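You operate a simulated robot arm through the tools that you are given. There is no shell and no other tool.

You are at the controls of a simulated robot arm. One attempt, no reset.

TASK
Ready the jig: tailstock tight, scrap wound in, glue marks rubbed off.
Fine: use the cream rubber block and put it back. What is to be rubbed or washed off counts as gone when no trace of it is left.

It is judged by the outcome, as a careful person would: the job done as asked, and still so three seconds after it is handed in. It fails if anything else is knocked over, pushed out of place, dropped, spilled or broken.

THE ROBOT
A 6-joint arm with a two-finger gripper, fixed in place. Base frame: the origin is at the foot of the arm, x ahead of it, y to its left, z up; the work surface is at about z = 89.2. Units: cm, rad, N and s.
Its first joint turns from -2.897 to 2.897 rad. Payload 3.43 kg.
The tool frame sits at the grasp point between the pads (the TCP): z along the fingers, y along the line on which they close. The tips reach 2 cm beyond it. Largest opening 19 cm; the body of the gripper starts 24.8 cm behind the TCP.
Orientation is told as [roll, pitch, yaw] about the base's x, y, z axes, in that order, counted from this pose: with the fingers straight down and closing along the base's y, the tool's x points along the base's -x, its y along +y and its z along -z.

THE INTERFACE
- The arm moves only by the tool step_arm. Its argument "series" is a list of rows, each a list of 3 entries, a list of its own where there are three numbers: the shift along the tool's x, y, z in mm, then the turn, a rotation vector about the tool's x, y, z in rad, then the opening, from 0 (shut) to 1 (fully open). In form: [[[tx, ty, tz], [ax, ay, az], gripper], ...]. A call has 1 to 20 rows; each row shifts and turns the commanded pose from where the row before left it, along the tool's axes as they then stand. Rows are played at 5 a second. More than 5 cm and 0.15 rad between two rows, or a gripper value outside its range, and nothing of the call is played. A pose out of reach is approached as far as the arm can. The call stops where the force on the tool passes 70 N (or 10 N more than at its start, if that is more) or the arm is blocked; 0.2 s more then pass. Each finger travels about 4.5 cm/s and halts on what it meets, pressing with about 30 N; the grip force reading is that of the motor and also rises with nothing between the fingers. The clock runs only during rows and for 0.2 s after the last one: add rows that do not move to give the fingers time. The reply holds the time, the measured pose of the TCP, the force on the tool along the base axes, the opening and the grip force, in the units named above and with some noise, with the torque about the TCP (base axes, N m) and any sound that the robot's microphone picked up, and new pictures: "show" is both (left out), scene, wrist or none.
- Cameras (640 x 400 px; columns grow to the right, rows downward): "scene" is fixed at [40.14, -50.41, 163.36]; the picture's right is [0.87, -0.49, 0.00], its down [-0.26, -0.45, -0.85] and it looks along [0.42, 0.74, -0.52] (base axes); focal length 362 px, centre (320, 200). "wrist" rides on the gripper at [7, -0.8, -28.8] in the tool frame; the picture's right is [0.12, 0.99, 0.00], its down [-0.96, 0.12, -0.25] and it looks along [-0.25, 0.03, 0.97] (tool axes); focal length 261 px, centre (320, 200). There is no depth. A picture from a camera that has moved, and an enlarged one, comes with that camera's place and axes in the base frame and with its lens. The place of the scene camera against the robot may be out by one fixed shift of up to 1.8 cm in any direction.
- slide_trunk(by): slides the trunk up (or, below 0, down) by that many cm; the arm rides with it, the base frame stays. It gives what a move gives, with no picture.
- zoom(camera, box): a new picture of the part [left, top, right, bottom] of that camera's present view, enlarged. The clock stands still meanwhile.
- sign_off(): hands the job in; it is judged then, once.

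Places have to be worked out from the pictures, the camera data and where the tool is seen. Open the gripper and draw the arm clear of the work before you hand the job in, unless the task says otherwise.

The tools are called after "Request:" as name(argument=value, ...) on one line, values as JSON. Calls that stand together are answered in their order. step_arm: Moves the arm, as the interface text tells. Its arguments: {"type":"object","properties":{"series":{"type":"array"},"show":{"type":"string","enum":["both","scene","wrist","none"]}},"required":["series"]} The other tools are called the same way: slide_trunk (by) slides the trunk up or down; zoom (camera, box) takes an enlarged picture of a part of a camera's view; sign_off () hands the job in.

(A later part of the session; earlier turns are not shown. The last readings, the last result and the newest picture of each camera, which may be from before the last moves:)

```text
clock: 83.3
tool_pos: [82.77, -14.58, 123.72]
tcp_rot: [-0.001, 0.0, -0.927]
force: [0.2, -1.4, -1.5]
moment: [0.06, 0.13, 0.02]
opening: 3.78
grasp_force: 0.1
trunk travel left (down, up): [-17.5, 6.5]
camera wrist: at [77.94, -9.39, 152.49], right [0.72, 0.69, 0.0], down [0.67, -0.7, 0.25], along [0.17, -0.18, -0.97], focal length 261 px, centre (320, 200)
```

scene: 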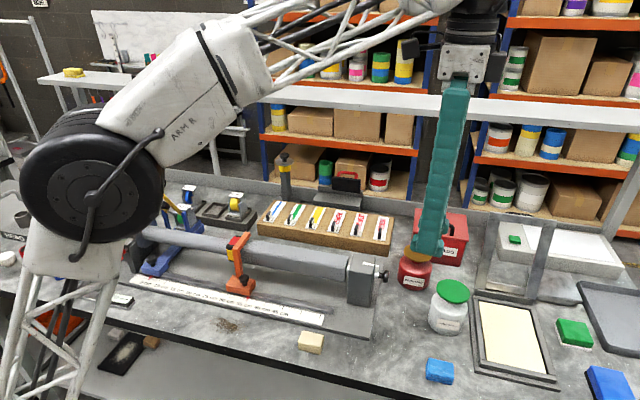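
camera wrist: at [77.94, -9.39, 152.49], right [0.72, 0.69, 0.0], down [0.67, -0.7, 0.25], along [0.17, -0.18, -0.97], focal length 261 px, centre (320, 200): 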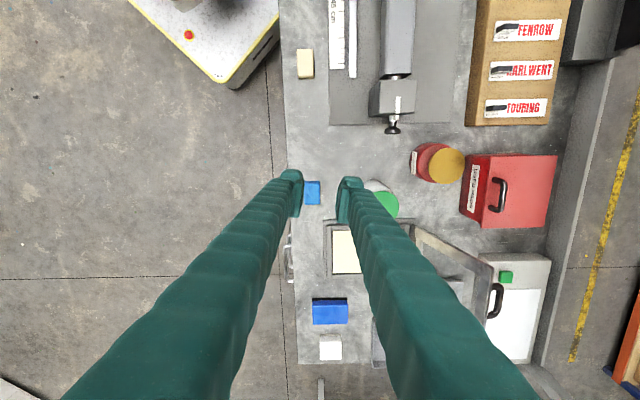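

The tool is upright and the wrist is back on the good branch; everything else is in place. I'll move over between the smudge and the cream block and look down.

Request:
step_arm(series=[[[42.7, -9.9, 5], [0, 0, 0], 0.5], [[42.7, -9.9, 5], [0, 0, 0], 0.5], [[42.7, -9.9, 5], [0, 0, 0], 0.5], [[42.7, -9.9, 5], [0, 0, 0], 0.5], [[42.7, -9.9, 5], [0, 0, 0], 0.5], [[42.7, -9.9, 5], [0, 0, 0], 0.5], [[42.7, -9.9, 5], [0, 0, 0], 0.5], [[42.7, -9.9, 5], [0, 0, 0], 0.5], [[0, 0, 0], [0, 0, 0], 0.5]], show="wrist")

Request:
zoom(camera="wrist", box=[260, 60, 380, 160])

Request:
zoom(camera="wrist", box=[270, 150, 390, 250])

```text
clock: 85.3
tool_pos: [55.72, 8.0, 119.65]
tcp_rot: [0.0, -0.002, -0.927]
force: [0.5, 0.6, -0.6]
moment: [0.02, -0.04, 0.01]
opening: 9.51
grasp_force: 0.0
trunk travel left (down, up): [-17.5, 6.5]
camera wrist: at [50.96, 13.17, 148.41], right [0.72, 0.69, 0.0], down [0.67, -0.7, 0.25], along [0.17, -0.18, -0.97], focal length 261 px, centre (320, 200)
```

wrist: 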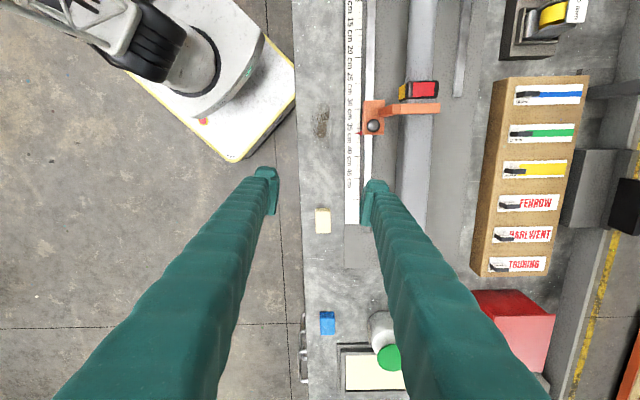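

```text
4.00 times, centred on (320, 110) of wrist
camera zoom: at [50.96, 13.17, 148.41], right [0.72, 0.69, 0.0], down [0.67, -0.7, 0.25], along [0.17, -0.18, -0.97], focal length 1043 px, centre (320, 560)
```

zoom: 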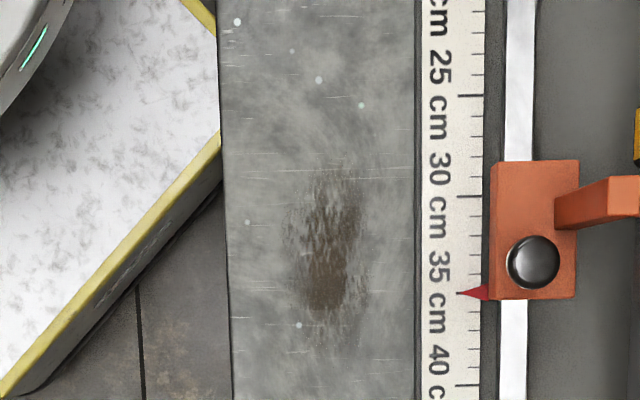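

```text
4.00 times, centred on (330, 200) of wrist
camera zoom: at [50.96, 13.17, 148.41], right [0.72, 0.69, 0.0], down [0.67, -0.7, 0.25], along [0.17, -0.18, -0.97], focal length 1043 px, centre (280, 200)
```

zoom: 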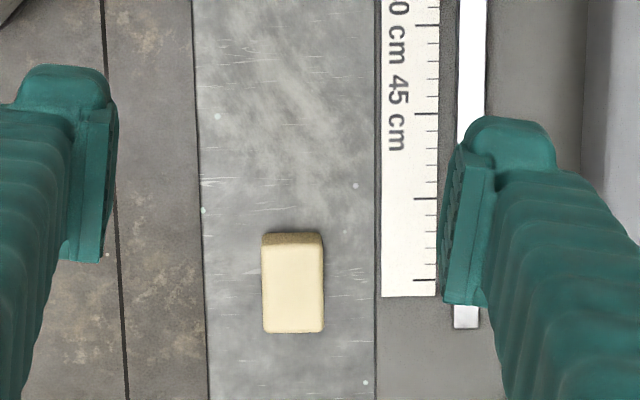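

The smudge is about 9.5×4.8 cm, centred near (50.1,14.6), on the strip between the bench edge and the ruler plate. The block is about 3.4×5.0 cm, near (65.4,-0.9), lined up with the jig. I'll align to it and descend above the block.

Request:
step_arm(series=[[[0, 0, 0], [0, 0, -0.047], 0.37], [[-21.7, 3, 34.3], [0, 0, 0], 0.37], [[-21.7, 3, 34.3], [0, 0, 0], 0.37], [[-21.7, 3, 34.3], [0, 0, 0], 0.37], [[-21.7, 3, 34.3], [0, 0, 0], 0.37], [[-21.7, 3, 34.3], [0, 0, 0], 0.37], [[-21.7, 3, 34.3], [0, 0, 0], 0.37], [[0, 0, 0], [0, 0, 0], 0.37]])

Request:
zoom(camera="wrist", box=[250, 110, 390, 220])

```text
clock: 87.1
tool_pos: [65.66, -0.96, 99.08]
tcp_rot: [-0.001, -0.002, -0.881]
force: [-0.6, 0.6, -0.7]
moment: [0.01, 0.01, -0.02]
opening: 7.04
grasp_force: 0.1
trunk travel left (down, up): [-17.5, 6.5]
camera wrist: at [60.55, 4.0, 127.84], right [0.69, 0.72, 0.0], down [0.7, -0.67, 0.25], along [0.18, -0.17, -0.97], focal length 261 px, centre (320, 200)
```

scene: 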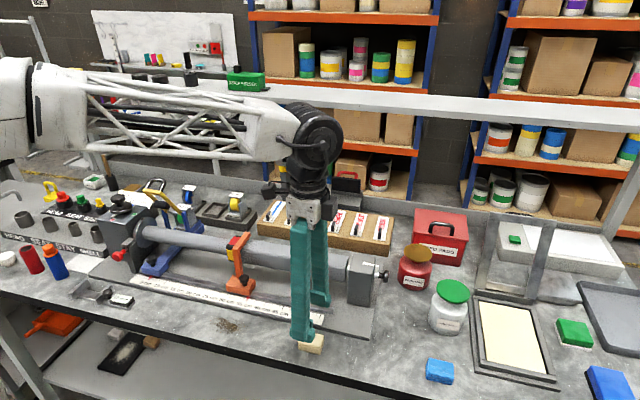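
wrist: 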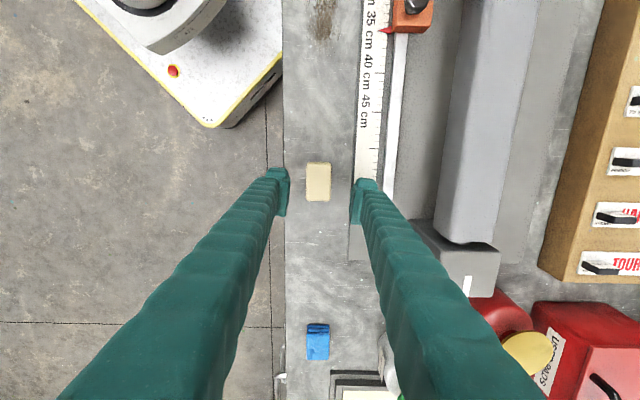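

```text
3.64 times, centred on (320, 165) of wrist
camera zoom: at [60.55, 4.0, 127.84], right [0.69, 0.72, 0.0], down [0.7, -0.67, 0.25], along [0.18, -0.17, -0.97], focal length 948 px, centre (320, 327)
```

zoom: 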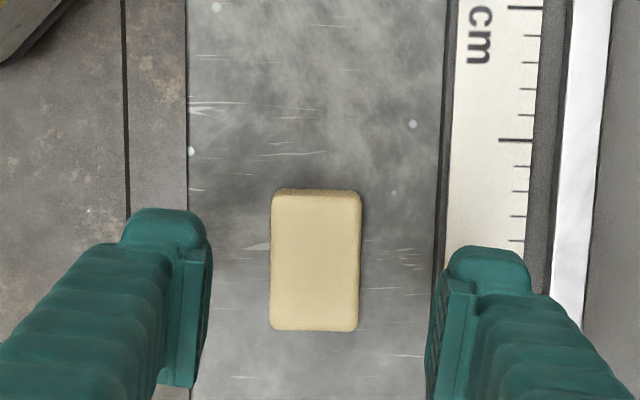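

The block is aligned with the tool. I'll narrow the opening to about 5.2 cm so the right finger clears the ruler plate, then centre and lower around it with the tips about 6 mm above the bench.

Request:
step_arm(series=[[[3.8, -1.4, 0], [0, 0, 0], 0.275], [[0, 0, 0], [0, 0, 0], 0.275], [[0, 0, 25], [0, 0, 0], 0.275], [[0, 0, 25], [0, 0, 0], 0.275], [[0, 0, 15], [0, 0, 0], 0.275], [[0, 0, 8], [0, 0, 0], 0.275], [[0, 0, 0], [0, 0, 0], 0.275]])

Request:
zoom(camera="wrist", box=[250, 110, 390, 220])

Request:
zoom(camera="scene", box=[270, 300, 350, 370])

```text
clock: 88.7
tool_pos: [65.22, -0.69, 91.97]
tcp_rot: [0.0, 0.0, -0.882]
force: [-0.2, -0.2, 0.4]
moment: [0.0, 0.0, -0.01]
opening: 5.21
grasp_force: 0.0
trunk travel left (down, up): [-17.5, 6.5]
camera wrist: at [60.12, 4.29, 120.61], right [0.69, 0.72, 0.0], down [0.7, -0.67, 0.25], along [0.18, -0.17, -0.97], focal length 261 px, centre (320, 200)
```

scene: 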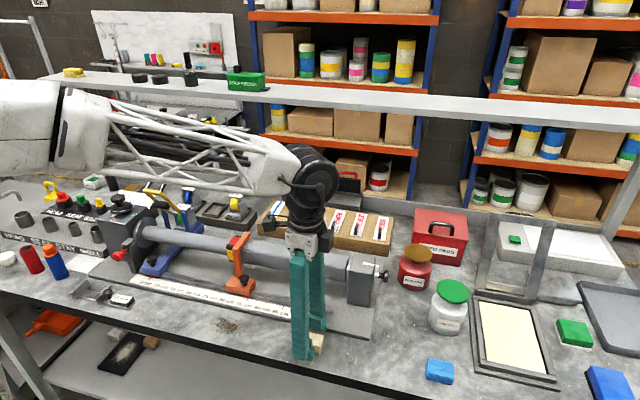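
wrist: 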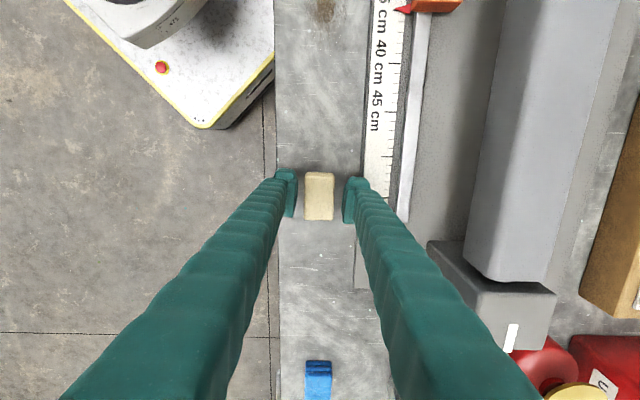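

```text
3.64 times, centred on (320, 165) of wrist
camera zoom: at [60.12, 4.29, 120.61], right [0.69, 0.72, 0.0], down [0.7, -0.67, 0.25], along [0.18, -0.17, -0.97], focal length 948 px, centre (320, 327)
```

zoom: 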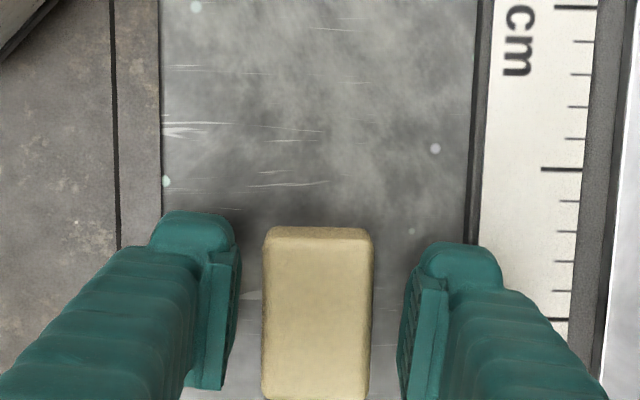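

```text
5.71 times, centred on (310, 335) of scene
camera zoom: at [40.14, -50.41, 163.36], right [0.87, -0.49, 0.0], down [-0.26, -0.45, -0.85], along [0.42, 0.74, -0.52], focal length 2068 px, centre (377, -571)
```

zoom: 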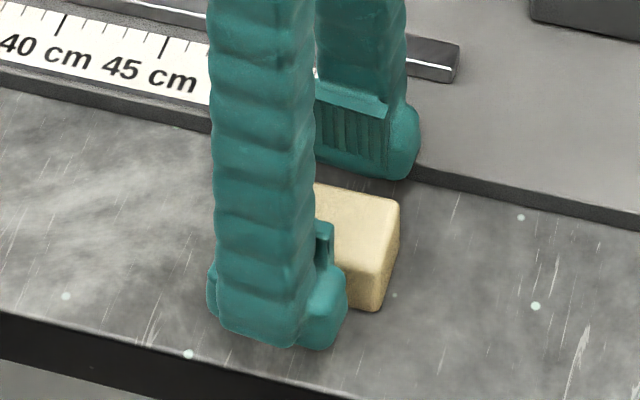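

The block is centred between the pads at TCP (65.22,-0.69,91.97), yaw -0.882. I'll remember that pose for putting it back, and close on it now.

Request:
step_arm(series=[[[0, 0, 0], [0, 0, 0], 0.1], [[0, 0, 0], [0, 0, 0], 0.1], [[0, 0, 0], [0, 0, 0], 0.1], [[0, 0, 0], [0, 0, 0], 0.1]], show="none")

Request:
zoom(camera="wrist", box=[250, 110, 390, 220])

```text
clock: 89.6
tool_pos: [65.23, -0.85, 92.85]
tcp_rot: [0.008, -0.012, -0.881]
force: [-19.0, -9.6, 84.8]
moment: [-0.31, 1.23, 0.22]
opening: 1.79
grasp_force: 29.9
trunk travel left (down, up): [-17.5, 6.5]
stopped in row 4: the force on the tool passed its limit at 75 N (the readings are from after the stop); the commanded pose is now the measured one
```

```text
3.64 times, centred on (320, 165) of wrist
camera zoom: at [59.77, 4.26, 121.5], right [0.69, 0.72, 0.01], down [0.7, -0.67, 0.26], along [0.19, -0.17, -0.97], focal length 948 px, centre (320, 327)
```

zoom: 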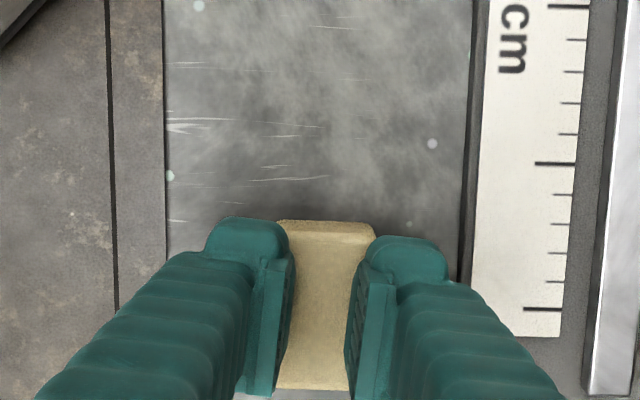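

The rubber is soft: the pads sank in to 1.8 cm and pushed the tool up. I'll open to about 3 cm to ease the squeeze and see where the block settles.

Request:
step_arm(series=[[[0, 0, 0], [0, 0, 0], 0.16], [[0, 0, 0], [0, 0, 0], 0.16], [[0, 0, 0], [0, 0, 0], 0.16]], show="none")

Request:
zoom(camera="wrist", box=[250, 110, 390, 220])

Request:
zoom(camera="scene", box=[270, 300, 350, 370])

```text
clock: 90.0
tool_pos: [65.48, -0.71, 92.78]
tcp_rot: [0.01, -0.014, -0.879]
force: [-4.1, -10.4, 44.6]
moment: [-0.57, 1.29, 0.19]
opening: 3.55
grasp_force: 5.1
trunk travel left (down, up): [-17.5, 6.5]
stopped in row 1: the force on the tool passed its limit at 101 N (the readings are from after the stop); the commanded pose is now the measured one
```

```text
3.64 times, centred on (320, 165) of wrist
camera zoom: at [59.93, 4.43, 121.42], right [0.69, 0.72, 0.01], down [0.7, -0.67, 0.26], along [0.2, -0.17, -0.96], focal length 948 px, centre (320, 327)
```

zoom: 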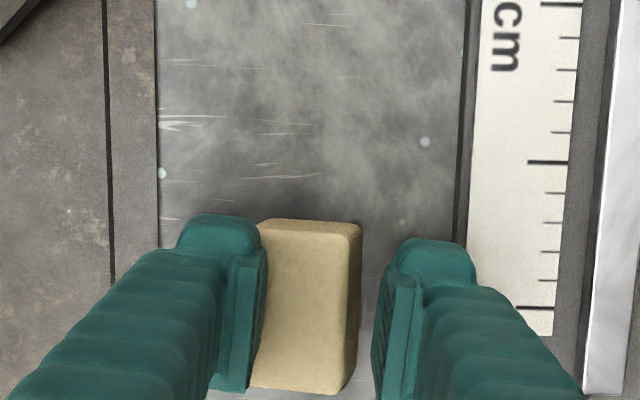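

```text
5.71 times, centred on (310, 335) of scene
camera zoom: at [40.14, -50.41, 163.36], right [0.87, -0.49, 0.0], down [-0.26, -0.45, -0.85], along [0.42, 0.74, -0.52], focal length 2068 px, centre (377, -571)
```

zoom: 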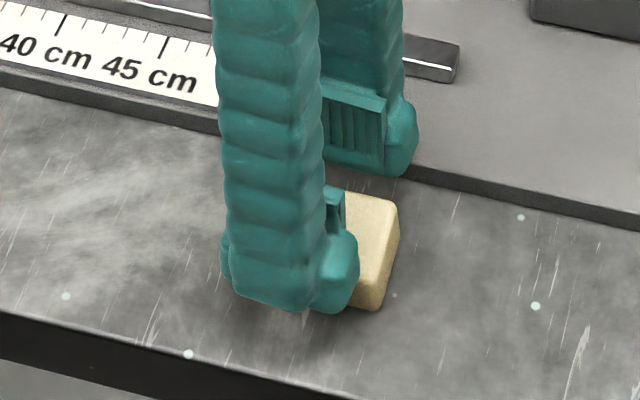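

The block looks slightly tipped against the front finger, and forces are still high. I'll open a little more without moving and let it settle.

Request:
step_arm(series=[[[0, 0, 0], [0, 0, 0], 0.24], [[0, 0, 0], [0, 0, 0], 0.24], [[0, 0, 0], [0, 0, 0], 0.24]], show="none")

Request:
zoom(camera="wrist", box=[250, 110, 390, 220])

Request:
zoom(camera="scene", box=[270, 300, 350, 370])

```text
clock: 90.8
tool_pos: [65.48, -0.49, 92.5]
tcp_rot: [0.006, -0.011, -0.88]
force: [-0.5, -9.9, 18.1]
moment: [-0.37, 0.59, 0.34]
opening: 4.96
grasp_force: 3.1
trunk travel left (down, up): [-17.5, 6.5]
```

```text
3.64 times, centred on (320, 165) of wrist
camera zoom: at [60.04, 4.46, 121.22], right [0.69, 0.72, 0.01], down [0.7, -0.67, 0.26], along [0.19, -0.17, -0.97], focal length 948 px, centre (320, 327)
```

zoom: 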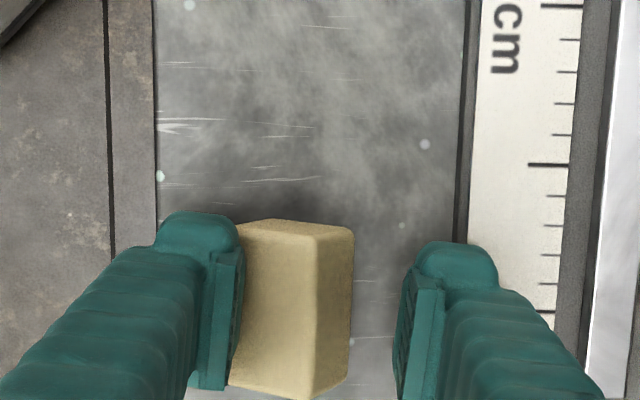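

```text
5.71 times, centred on (310, 335) of scene
camera zoom: at [40.14, -50.41, 163.36], right [0.87, -0.49, 0.0], down [-0.26, -0.45, -0.85], along [0.42, 0.74, -0.52], focal length 2068 px, centre (377, -571)
```

zoom: 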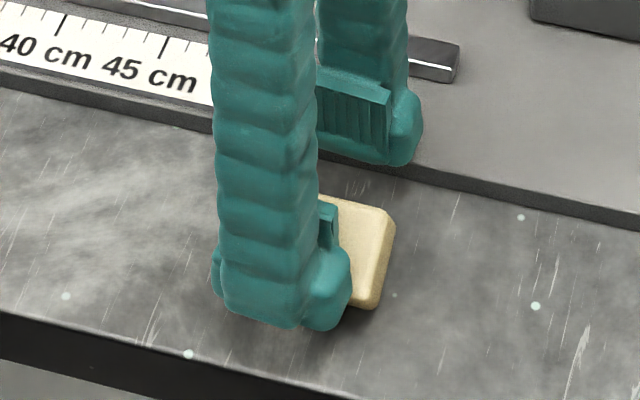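

The block is rolled a bit and leaning on the front finger. I'll open further in small amounts to free it.

Request:
step_arm(series=[[[0, 0, 0], [0, 0, 0], 0.3], [[0, 0, 0], [0, 0, 0], 0.3], [[0, 0, 0], [0, 0, 0], 0.3]], show="none")

Request:
zoom(camera="wrist", box=[250, 110, 390, 220])

Request:
zoom(camera="scene", box=[270, 300, 350, 370])

```text
clock: 91.6
tool_pos: [65.58, -0.58, 92.49]
tcp_rot: [0.006, -0.01, -0.88]
force: [-0.7, 0.0, -0.2]
moment: [0.04, -0.02, 0.01]
opening: 5.71
grasp_force: 0.0
trunk travel left (down, up): [-17.5, 6.5]
```

```text
3.64 times, centred on (320, 165) of wrist
camera zoom: at [60.08, 4.46, 121.19], right [0.69, 0.72, 0.01], down [0.7, -0.67, 0.26], along [0.19, -0.17, -0.97], focal length 948 px, centre (320, 327)
```

zoom: 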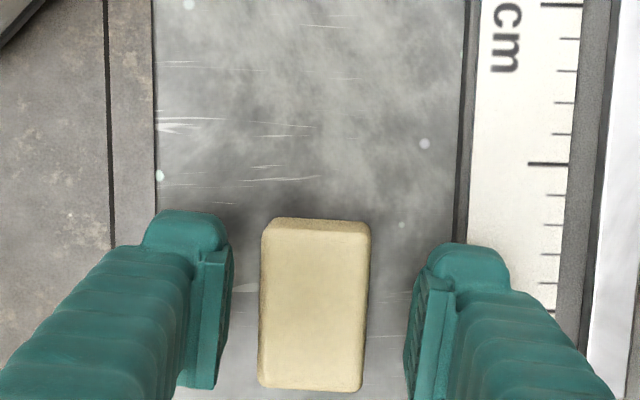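

```text
5.71 times, centred on (310, 335) of scene
camera zoom: at [40.14, -50.41, 163.36], right [0.87, -0.49, 0.0], down [-0.26, -0.45, -0.85], along [0.42, 0.74, -0.52], focal length 2068 px, centre (377, -571)
```

zoom: 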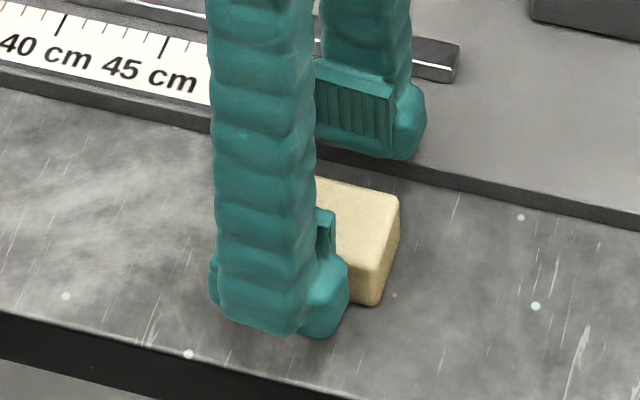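

The block dropped back flat in essentially its original place. This time I'll lower to tips 5 mm above the bench and close gently to about 3.1 cm instead of full force.

Request:
step_arm(series=[[[0, -1.2, 7], [0, 0, 0], 0.28], [[0, 0, 0], [0, 0, 0], 0.2], [[0, 0, 0], [0, 0, 0], 0.175], [[0, 0, 0], [0, 0, 0], 0.165], [[0, 0, 0], [0, 0, 0], 0.165]], show="none")

Request:
zoom(camera="wrist", box=[250, 110, 390, 220])

```text
clock: 92.8
tool_pos: [65.49, -0.55, 92.17]
tcp_rot: [0.013, -0.013, -0.877]
force: [11.7, 12.8, 50.4]
moment: [0.88, -1.34, 0.16]
opening: 3.38
grasp_force: 30.0
trunk travel left (down, up): [-17.5, 6.5]
```

```text
3.64 times, centred on (320, 165) of wrist
camera zoom: at [59.94, 4.5, 120.8], right [0.69, 0.72, 0.01], down [0.7, -0.67, 0.26], along [0.2, -0.17, -0.96], focal length 948 px, centre (320, 327)
```

zoom: 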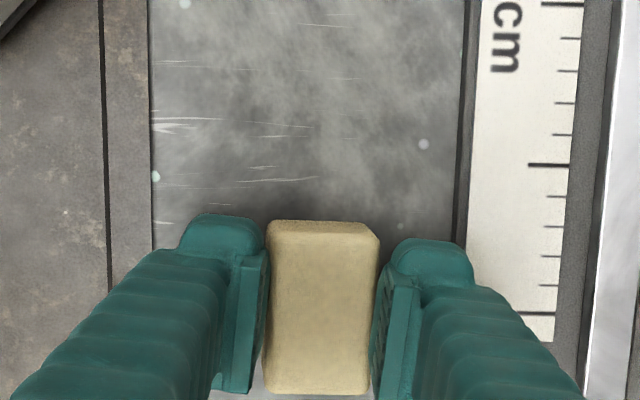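

Force is now about 50 N upward, centred on the plate-side finger, so a fingertip is touching down as the fingers close; the tips seem to reach lower when narrow. I'll open, raise about 1 cm and grip again with force readings.

Request:
step_arm(series=[[[0, 0, 0], [0, 0, 0], 0.24], [[0, 0, 0], [0, 0, 0], 0.28], [[0, 0, 0], [0, 0, 0], 0.28]], show="none")

Request:
zoom(camera="wrist", box=[250, 110, 390, 220])

Request:
zoom(camera="scene", box=[270, 300, 350, 370])

```text
clock: 93.6
tool_pos: [65.35, -0.5, 91.77]
tcp_rot: [0.008, -0.012, -0.881]
force: [7.5, 12.2, 21.8]
moment: [0.4, -0.83, 0.26]
opening: 6.15
grasp_force: 7.1
trunk travel left (down, up): [-17.5, 6.5]
```

```text
3.64 times, centred on (320, 165) of wrist
camera zoom: at [59.95, 4.44, 120.51], right [0.69, 0.72, 0.01], down [0.7, -0.67, 0.26], along [0.19, -0.17, -0.97], focal length 948 px, centre (320, 327)
```

zoom: 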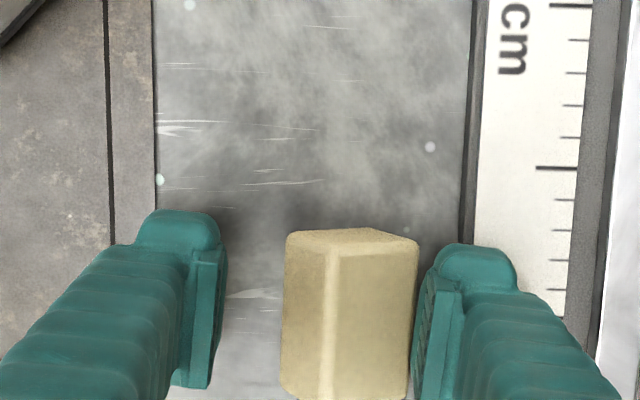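

```text
5.71 times, centred on (310, 335) of scene
camera zoom: at [40.14, -50.41, 163.36], right [0.87, -0.49, 0.0], down [-0.26, -0.45, -0.85], along [0.42, 0.74, -0.52], focal length 2068 px, centre (377, -571)
```

zoom: 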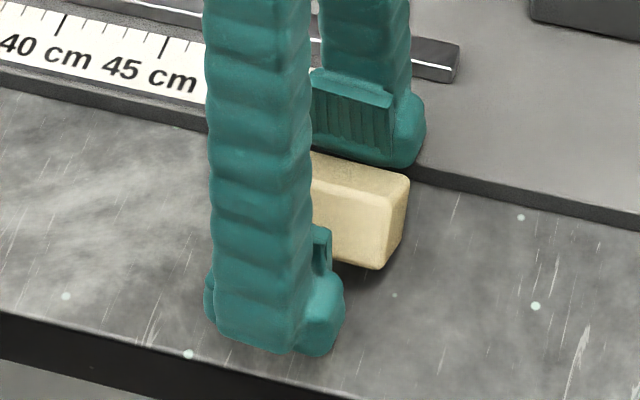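

The block is now leaning on the rear finger. High rubber friction makes it roll when one finger touches first. I'll lift 8 mm for clearance over the plate edge and open wider so it falls back flat.

Request:
step_arm(series=[[[0, 0, -4], [0, 0, 0], 0.3], [[0, 0, -4], [0, 0, 0], 0.34], [[0, 0, -4], [0, 0, 0], 0.4], [[0, 0, 0], [0, 0, 0], 0.4], [[0, 0, 0], [0, 0, 0], 0.4]], show="none")

Request:
zoom(camera="wrist", box=[250, 110, 390, 220])

Request:
zoom(camera="scene", box=[270, 300, 350, 370])

```text
clock: 94.8
tool_pos: [65.51, -0.61, 93.15]
tcp_rot: [0.007, -0.01, -0.879]
force: [-0.6, -0.3, 0.1]
moment: [-0.03, 0.0, 0.0]
opening: 7.59
grasp_force: 0.0
trunk travel left (down, up): [-17.5, 6.5]
```

```text
3.64 times, centred on (320, 165) of wrist
camera zoom: at [59.97, 4.43, 121.72], right [0.69, 0.72, 0.01], down [0.7, -0.67, 0.26], along [0.19, -0.17, -0.97], focal length 948 px, centre (320, 327)
```

zoom: 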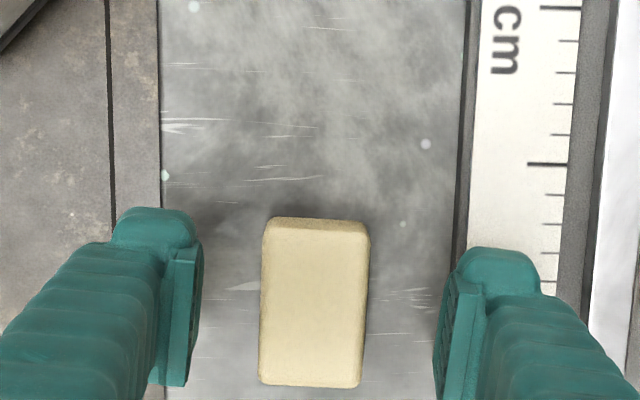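

```text
5.71 times, centred on (310, 335) of scene
camera zoom: at [40.14, -50.41, 163.36], right [0.87, -0.49, 0.0], down [-0.26, -0.45, -0.85], along [0.42, 0.74, -0.52], focal length 2068 px, centre (377, -571)
```

zoom: 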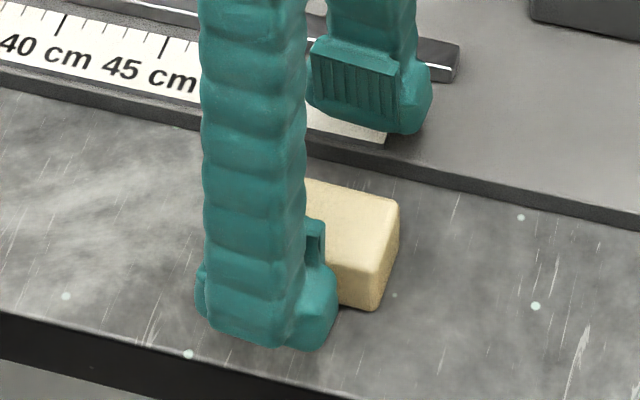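

The block is flat again in the same spot. Before regripping I want its true height and angle, so I'll zoom in tightly.

Request:
zoom(camera="scene", box=[300, 325, 332, 357])

Request:
zoom(camera="wrist", box=[285, 160, 355, 225])

```text
12.50 times, centred on (316, 341) of scene
camera zoom: at [40.14, -50.41, 163.36], right [0.87, -0.49, 0.0], down [-0.26, -0.45, -0.85], along [0.42, 0.74, -0.52], focal length 4524 px, centre (370, -1562)
```

zoom: 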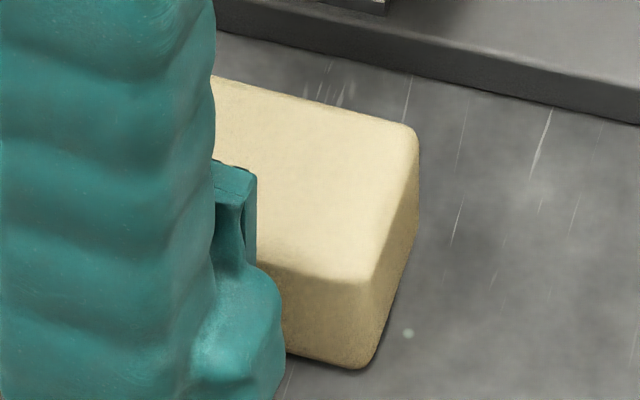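

```text
6.15 times, centred on (320, 192) of wrist
camera zoom: at [59.97, 4.43, 121.72], right [0.69, 0.72, 0.01], down [0.7, -0.67, 0.26], along [0.19, -0.17, -0.97], focal length 1604 px, centre (320, 246)
```

zoom: 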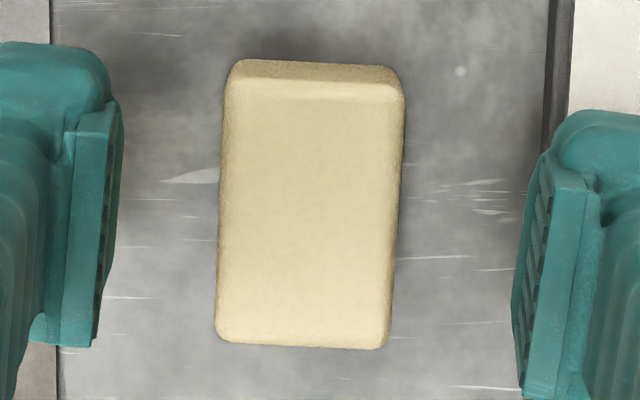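

The block is about 2.0 cm tall with rounded edges, so my earlier grip was too shallow and caught its upper edge; it's also turned about 0.08 rad from the tool. I'll square up, centre and lower until the tips are just above the bench.

Request:
step_arm(series=[[[0, 0, 0], [0.007, 0.01, -0.08], 0.28], [[0.9, -1.6, 0], [0, 0, 0], 0.28], [[0, 0, 8], [0, 0, 0], 0.28], [[0, 0, 7], [0, 0, 0], 0.28], [[0, 0, 2.5], [0, 0, 0], 0.28], [[0, 0, 0], [0, 0, 0], 0.28]], show="none")

Request:
zoom(camera="wrist", box=[270, 150, 370, 230])

```text
clock: 96.2
tool_pos: [65.37, -0.59, 91.34]
tcp_rot: [0.0, 0.001, -0.801]
force: [0.3, -0.2, 0.6]
moment: [-0.01, -0.02, 0.03]
opening: 5.3
grasp_force: 0.1
trunk travel left (down, up): [-17.5, 6.5]
```

```text
5.00 times, centred on (320, 190) of wrist
camera zoom: at [59.78, 3.88, 120.02], right [0.63, 0.78, 0.0], down [0.75, -0.61, 0.25], along [0.19, -0.16, -0.97], focal length 1303 px, centre (320, 250)
```

zoom: 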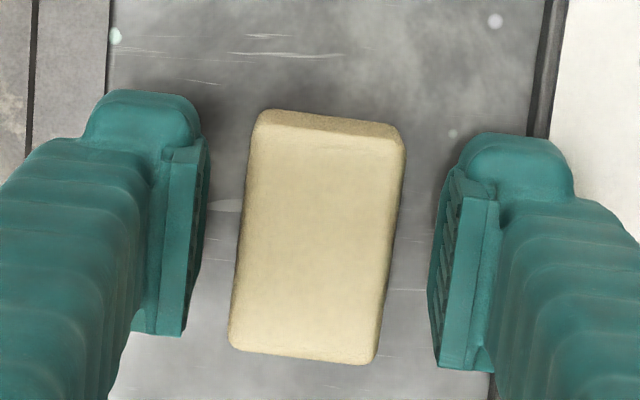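

The tool is squared and centred with the tips just clear of the bench. I'll close in small steps to about 3.2 cm and read the forces.

Request:
step_arm(series=[[[0, 0, 0], [0, 0, 0], 0.22], [[0, 0, 0], [0, 0, 0], 0.2], [[0, 0, 0], [0, 0, 0], 0.19], [[0, 0, 0], [0, 0, 0], 0.18], [[0, 0, 0], [0, 0, 0], 0.172], [[0, 0, 0], [0, 0, 0], 0.172]], show="none")

Request:
zoom(camera="wrist", box=[270, 150, 370, 230])

```text
clock: 97.6
tool_pos: [65.2, -0.64, 91.26]
tcp_rot: [0.0, 0.0, -0.801]
force: [-0.1, -0.4, 0.7]
moment: [-0.05, 0.0, -0.02]
opening: 3.49
grasp_force: 30.2
trunk travel left (down, up): [-17.5, 6.5]
```

```text
5.00 times, centred on (320, 190) of wrist
camera zoom: at [59.78, 3.88, 120.02], right [0.63, 0.78, 0.0], down [0.75, -0.61, 0.25], along [0.19, -0.16, -0.97], focal length 1303 px, centre (320, 250)
```

zoom: 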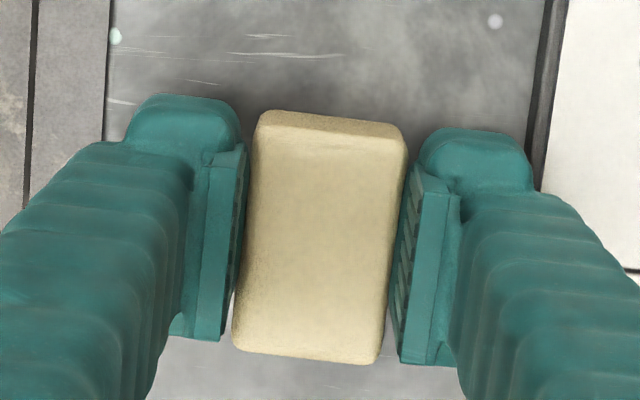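

That's a clean grip: 3.49 cm, steady hold and no vertical force. I'll lift 3 cm and check that it holds.

Request:
step_arm(series=[[[0, 0, -10], [0, 0, 0], 0.172], [[0, 0, -20], [0, 0, 0], 0.172], [[0, 0, 0], [0, 0, 0], 0.172]])

Request:
zoom(camera="wrist", box=[270, 150, 370, 230])

Request:
zoom(camera="scene", box=[200, 290, 350, 370])

```text
clock: 98.4
tool_pos: [65.19, -0.64, 94.41]
tcp_rot: [0.0, 0.001, -0.801]
force: [-0.4, -0.6, 0.1]
moment: [0.0, 0.0, 0.02]
opening: 3.29
grasp_force: 0.2
trunk travel left (down, up): [-17.5, 6.5]
camera wrist: at [59.77, 3.85, 123.03], right [0.63, 0.78, 0.0], down [0.75, -0.61, 0.25], along [0.19, -0.16, -0.97], focal length 261 px, centre (320, 200)
```

scene: 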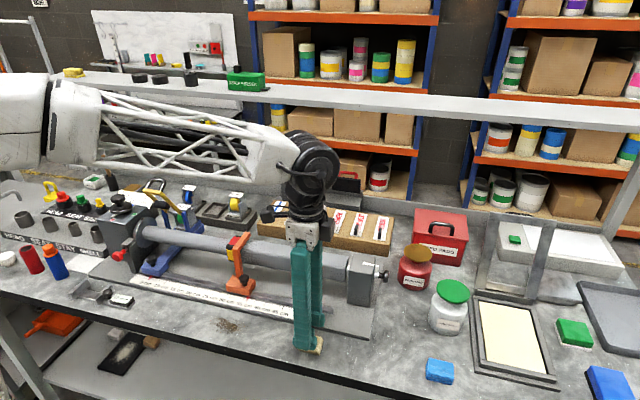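
wrist: 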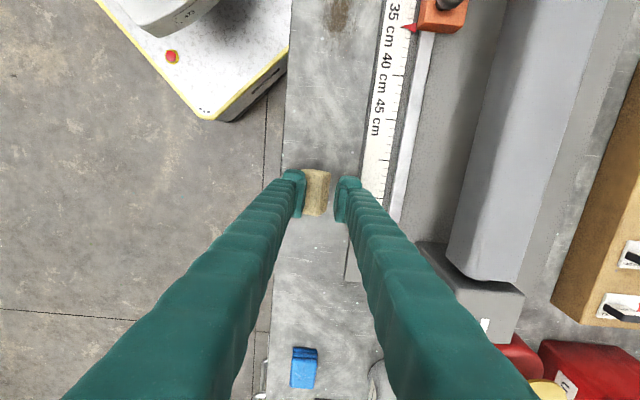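

```text
5.00 times, centred on (320, 190) of wrist
camera zoom: at [59.77, 3.85, 123.03], right [0.63, 0.78, 0.0], down [0.75, -0.61, 0.25], along [0.19, -0.16, -0.97], focal length 1303 px, centre (320, 250)
```

zoom: 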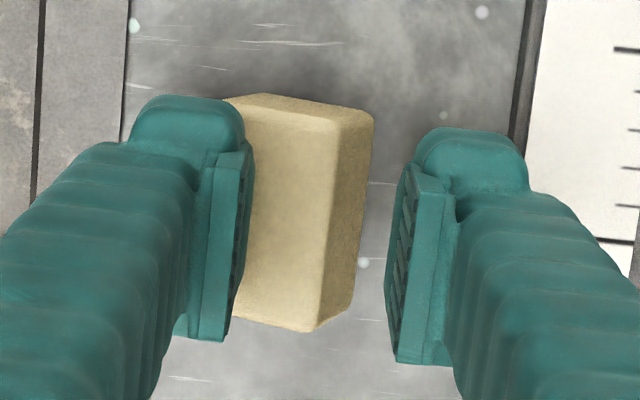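

```text
4.27 times, centred on (275, 330) of scene
camera zoom: at [40.14, -50.41, 163.36], right [0.87, -0.49, 0.0], down [-0.26, -0.45, -0.85], along [0.42, 0.74, -0.52], focal length 1544 px, centre (512, -355)
```

zoom: 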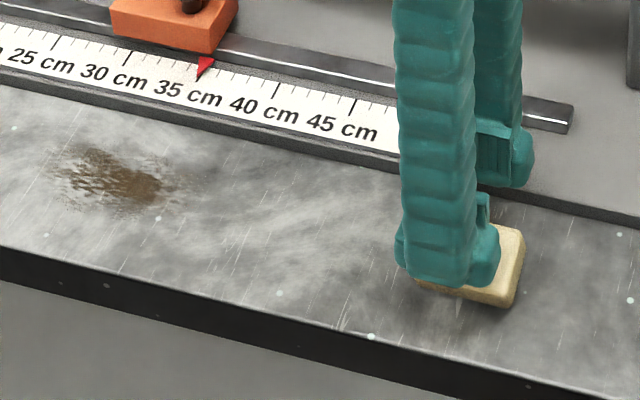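

The readings suggest the block slipped out of the grip on lifting (motor force 0.2). I'll zoom to see exactly where it is.

Request:
zoom(camera="scene", box=[290, 320, 335, 362])

Request:
zoom(camera="wrist", box=[285, 155, 355, 225])

```text
9.52 times, centred on (312, 341) of scene
camera zoom: at [40.14, -50.41, 163.36], right [0.87, -0.49, 0.0], down [-0.26, -0.45, -0.85], along [0.42, 0.74, -0.52], focal length 3447 px, centre (391, -1143)
```

zoom: 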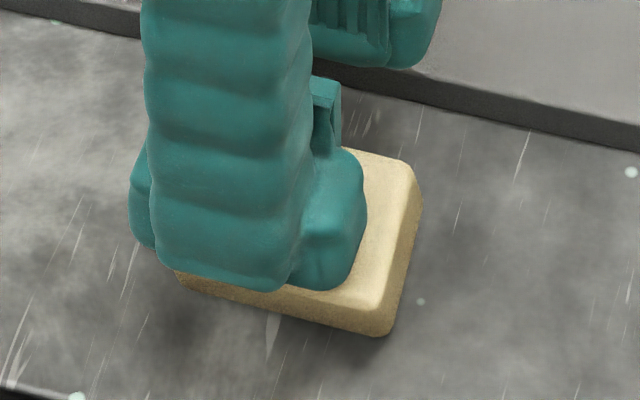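

```text
5.71 times, centred on (320, 190) of wrist
camera zoom: at [59.77, 3.85, 123.03], right [0.63, 0.78, 0.0], down [0.75, -0.61, 0.25], along [0.19, -0.16, -0.97], focal length 1489 px, centre (320, 257)
```

zoom: 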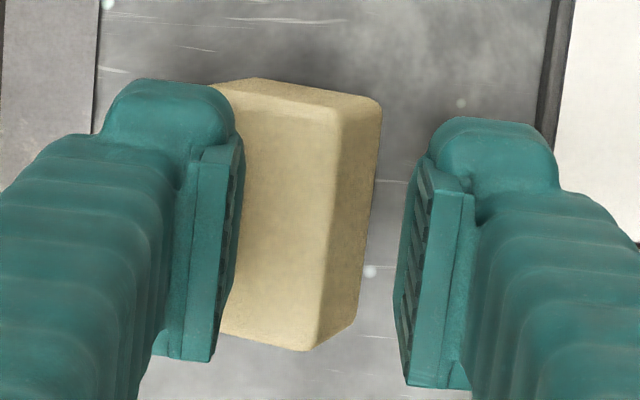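

The block has rolled and is clinging to the front finger, so that grip only caught its upper edge. I'll lower back gently and open so it settles flat.

Request:
step_arm(series=[[[0, 0, 8], [0, 0, 0], 0.172], [[0, 0, 8], [0, 0, 0], 0.172], [[0, 0, 4], [0, 0, 0], 0.172], [[0, 0, 0], [0, 0, 0], 0.172]], show="none")

Request:
zoom(camera="scene", box=[290, 320, 335, 362])

Request:
zoom(camera="wrist", box=[285, 155, 355, 225])

```text
clock: 99.4
tool_pos: [65.14, -0.81, 92.46]
tcp_rot: [0.002, -0.001, -0.802]
force: [-1.0, 0.6, 24.6]
moment: [-0.28, 0.36, 0.04]
opening: 3.26
grasp_force: 0.2
trunk travel left (down, up): [-17.5, 6.5]
```

```text
9.52 times, centred on (312, 341) of scene
camera zoom: at [40.14, -50.41, 163.36], right [0.87, -0.49, 0.0], down [-0.26, -0.45, -0.85], along [0.42, 0.74, -0.52], focal length 3447 px, centre (391, -1143)
```

zoom: 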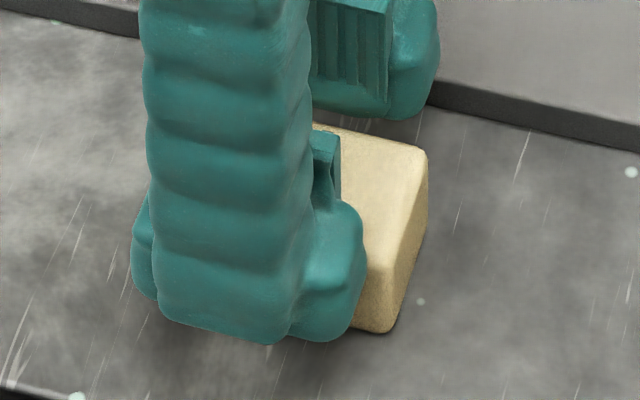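

```text
5.71 times, centred on (320, 190) of wrist
camera zoom: at [59.69, 3.84, 121.17], right [0.63, 0.78, 0.0], down [0.75, -0.61, 0.25], along [0.19, -0.16, -0.97], focal length 1489 px, centre (320, 257)
```

zoom: 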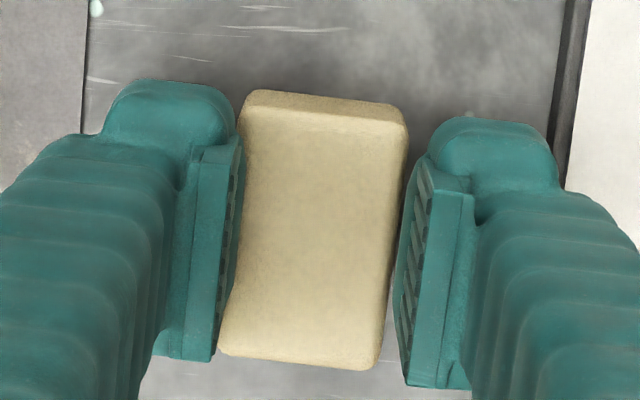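

It's roughly flat between the pads again. I'll open and let it settle.

Request:
step_arm(series=[[[0, 0, 0], [0, 0, 0], 0.22], [[0, 0, 0], [0, 0, 0], 0.28], [[0, 0, 0], [0, 0, 0], 0.3], [[0, 0, 0], [0, 0, 0], 0.3]], show="none")

Request:
zoom(camera="scene", box=[290, 320, 335, 362])

Request:
zoom(camera="wrist", box=[285, 155, 355, 225])

```text
clock: 100.4
tool_pos: [65.14, -0.66, 92.38]
tcp_rot: [0.001, 0.0, -0.801]
force: [0.7, -0.6, 0.9]
moment: [0.01, -0.01, 0.01]
opening: 5.7
grasp_force: 0.1
trunk travel left (down, up): [-17.5, 6.5]
```

```text
9.52 times, centred on (312, 341) of scene
camera zoom: at [40.14, -50.41, 163.36], right [0.87, -0.49, 0.0], down [-0.26, -0.45, -0.85], along [0.42, 0.74, -0.52], focal length 3447 px, centre (391, -1143)
```

zoom: 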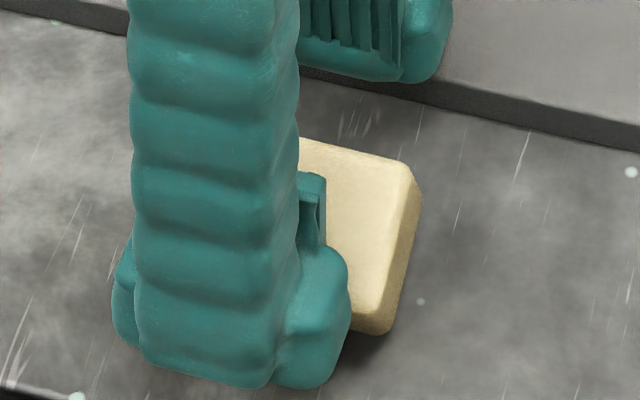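

```text
5.71 times, centred on (320, 190) of wrist
camera zoom: at [59.74, 3.86, 121.02], right [0.63, 0.78, 0.0], down [0.75, -0.61, 0.25], along [0.19, -0.16, -0.97], focal length 1489 px, centre (320, 257)
```

zoom: 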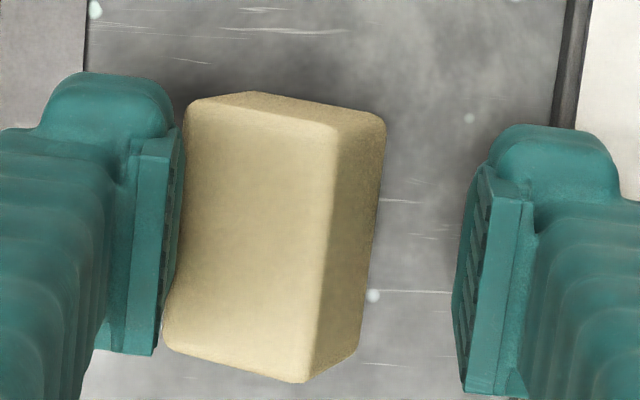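

The block is still leaning on the front finger. I'll open wider, as that freed it before.

Request:
step_arm(series=[[[0, 0, 0], [0, 0, 0], 0.36], [[0, 0, 0], [0, 0, 0], 0.4], [[0, 0, 0], [0, 0, 0], 0.4], [[0, 0, 0], [0, 0, 0], 0.4]], show="none")

Request:
zoom(camera="scene", box=[290, 320, 335, 362])

Request:
zoom(camera="wrist", box=[285, 155, 355, 225])

```text
clock: 101.4
tool_pos: [65.22, -0.62, 92.27]
tcp_rot: [0.001, 0.0, -0.801]
force: [-0.1, 0.2, -0.3]
moment: [0.0, -0.01, 0.0]
opening: 7.63
grasp_force: 0.1
trunk travel left (down, up): [-17.5, 6.5]
```

```text
9.52 times, centred on (312, 341) of scene
camera zoom: at [40.14, -50.41, 163.36], right [0.87, -0.49, 0.0], down [-0.26, -0.45, -0.85], along [0.42, 0.74, -0.52], focal length 3447 px, centre (391, -1143)
```

zoom: 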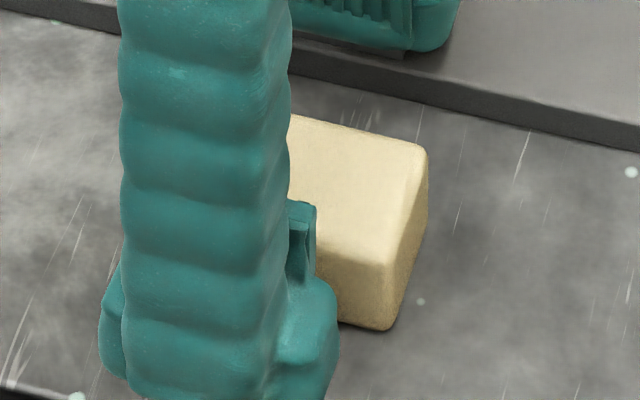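

```text
5.71 times, centred on (320, 190) of wrist
camera zoom: at [59.75, 3.84, 121.05], right [0.63, 0.78, 0.0], down [0.75, -0.61, 0.25], along [0.19, -0.16, -0.97], focal length 1489 px, centre (320, 257)
```

zoom: 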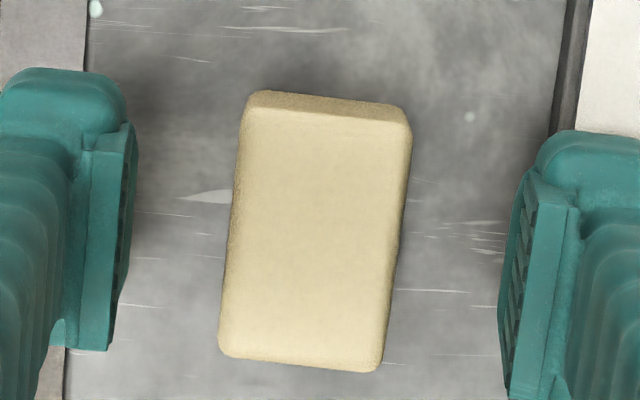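

Flat again, same place. I'll regrip lower (TCP 91.15) with a firmer squeeze and lift only a few millimetres at a time while watching.

Request:
step_arm(series=[[[0, -0.3, 0], [0, 0, 0], 0.27], [[0, 0, 0], [0, 0, 0], 0.27], [[0, 0, 7], [0, 0, 0], 0.27], [[0, 0, 4.5], [0, 0, 0], 0.27], [[0, 0, 0], [0, 0, 0], 0.22], [[0, 0, 0], [0, 0, 0], 0.2], [[0, 0, 0], [0, 0, 0], 0.19], [[0, 0, 0], [0, 0, 0], 0.18], [[0, 0, 0], [0, 0, 0], 0.16], [[0, 0, 0], [0, 0, 0], 0.15], [[0, 0, 0], [0, 0, 0], 0.15]], show="none")

Request:
zoom(camera="wrist", box=[285, 155, 355, 225])

Request:
zoom(camera="scene", box=[290, 320, 335, 362])

```text
clock: 103.8
tool_pos: [65.21, -0.64, 91.19]
tcp_rot: [0.001, 0.001, -0.801]
force: [0.4, 0.0, 1.5]
moment: [0.01, -0.02, -0.02]
opening: 3.51
grasp_force: 29.8
trunk travel left (down, up): [-17.5, 6.5]
```

```text
5.71 times, centred on (320, 190) of wrist
camera zoom: at [59.75, 3.85, 119.89], right [0.63, 0.78, 0.0], down [0.75, -0.61, 0.25], along [0.19, -0.16, -0.97], focal length 1489 px, centre (320, 257)
```

zoom: 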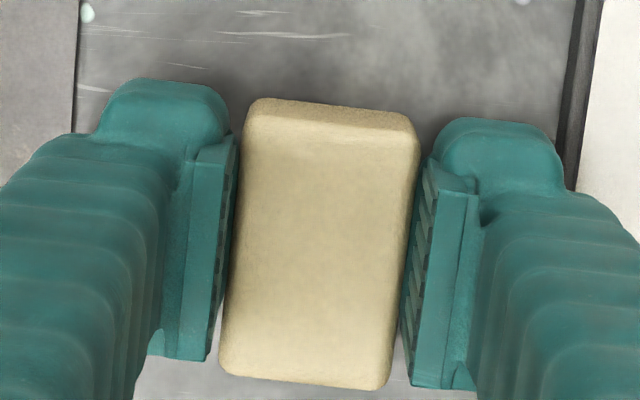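

```text
9.52 times, centred on (312, 341) of scene
camera zoom: at [40.14, -50.41, 163.36], right [0.87, -0.49, 0.0], down [-0.26, -0.45, -0.85], along [0.42, 0.74, -0.52], focal length 3447 px, centre (391, -1143)
```

zoom: 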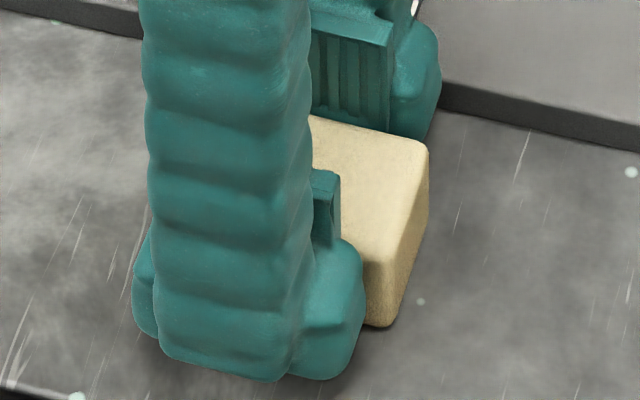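

Grip is firm at 3.51 cm, 30 N, no vertical load. I'll lift just 5 mm and look.

Request:
step_arm(series=[[[0, 0, -2.5], [0, 0, 0], 0.15], [[0, 0, -2.5], [0, 0, 0], 0.15], [[0, 0, 0], [0, 0, 0], 0.15]], show="none")

Request:
zoom(camera="wrist", box=[285, 155, 355, 225])

Request:
zoom(camera="scene", box=[290, 320, 335, 362])

```text
clock: 104.6
tool_pos: [65.22, -0.65, 91.63]
tcp_rot: [0.001, 0.001, -0.801]
force: [0.4, 0.0, -0.2]
moment: [0.01, 0.03, 0.02]
opening: 3.47
grasp_force: 30.2
trunk travel left (down, up): [-17.5, 6.5]
```

```text
5.71 times, centred on (320, 190) of wrist
camera zoom: at [59.75, 3.85, 120.4], right [0.63, 0.78, 0.0], down [0.75, -0.61, 0.25], along [0.19, -0.16, -0.97], focal length 1489 px, centre (320, 257)
```

zoom: 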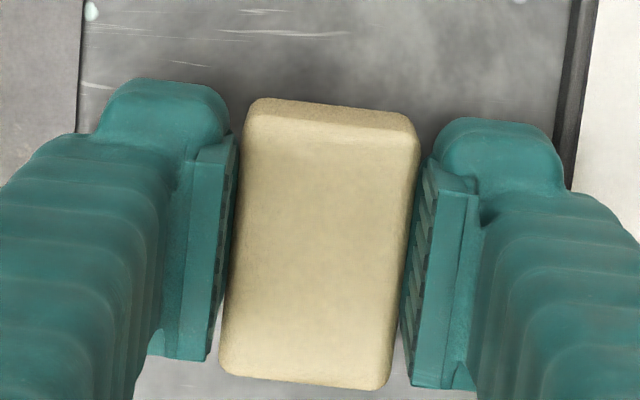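

```text
9.52 times, centred on (312, 341) of scene
camera zoom: at [40.14, -50.41, 163.36], right [0.87, -0.49, 0.0], down [-0.26, -0.45, -0.85], along [0.42, 0.74, -0.52], focal length 3447 px, centre (391, -1143)
```

zoom: 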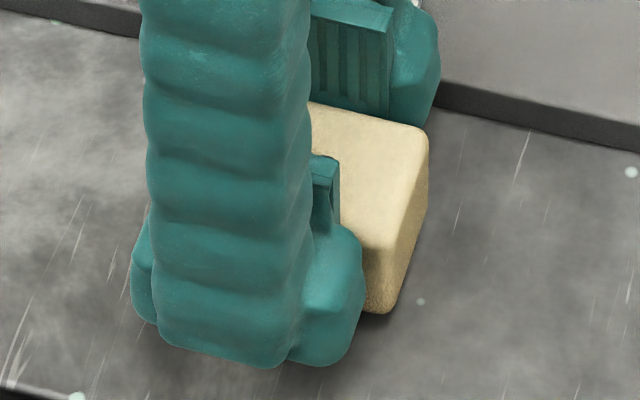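

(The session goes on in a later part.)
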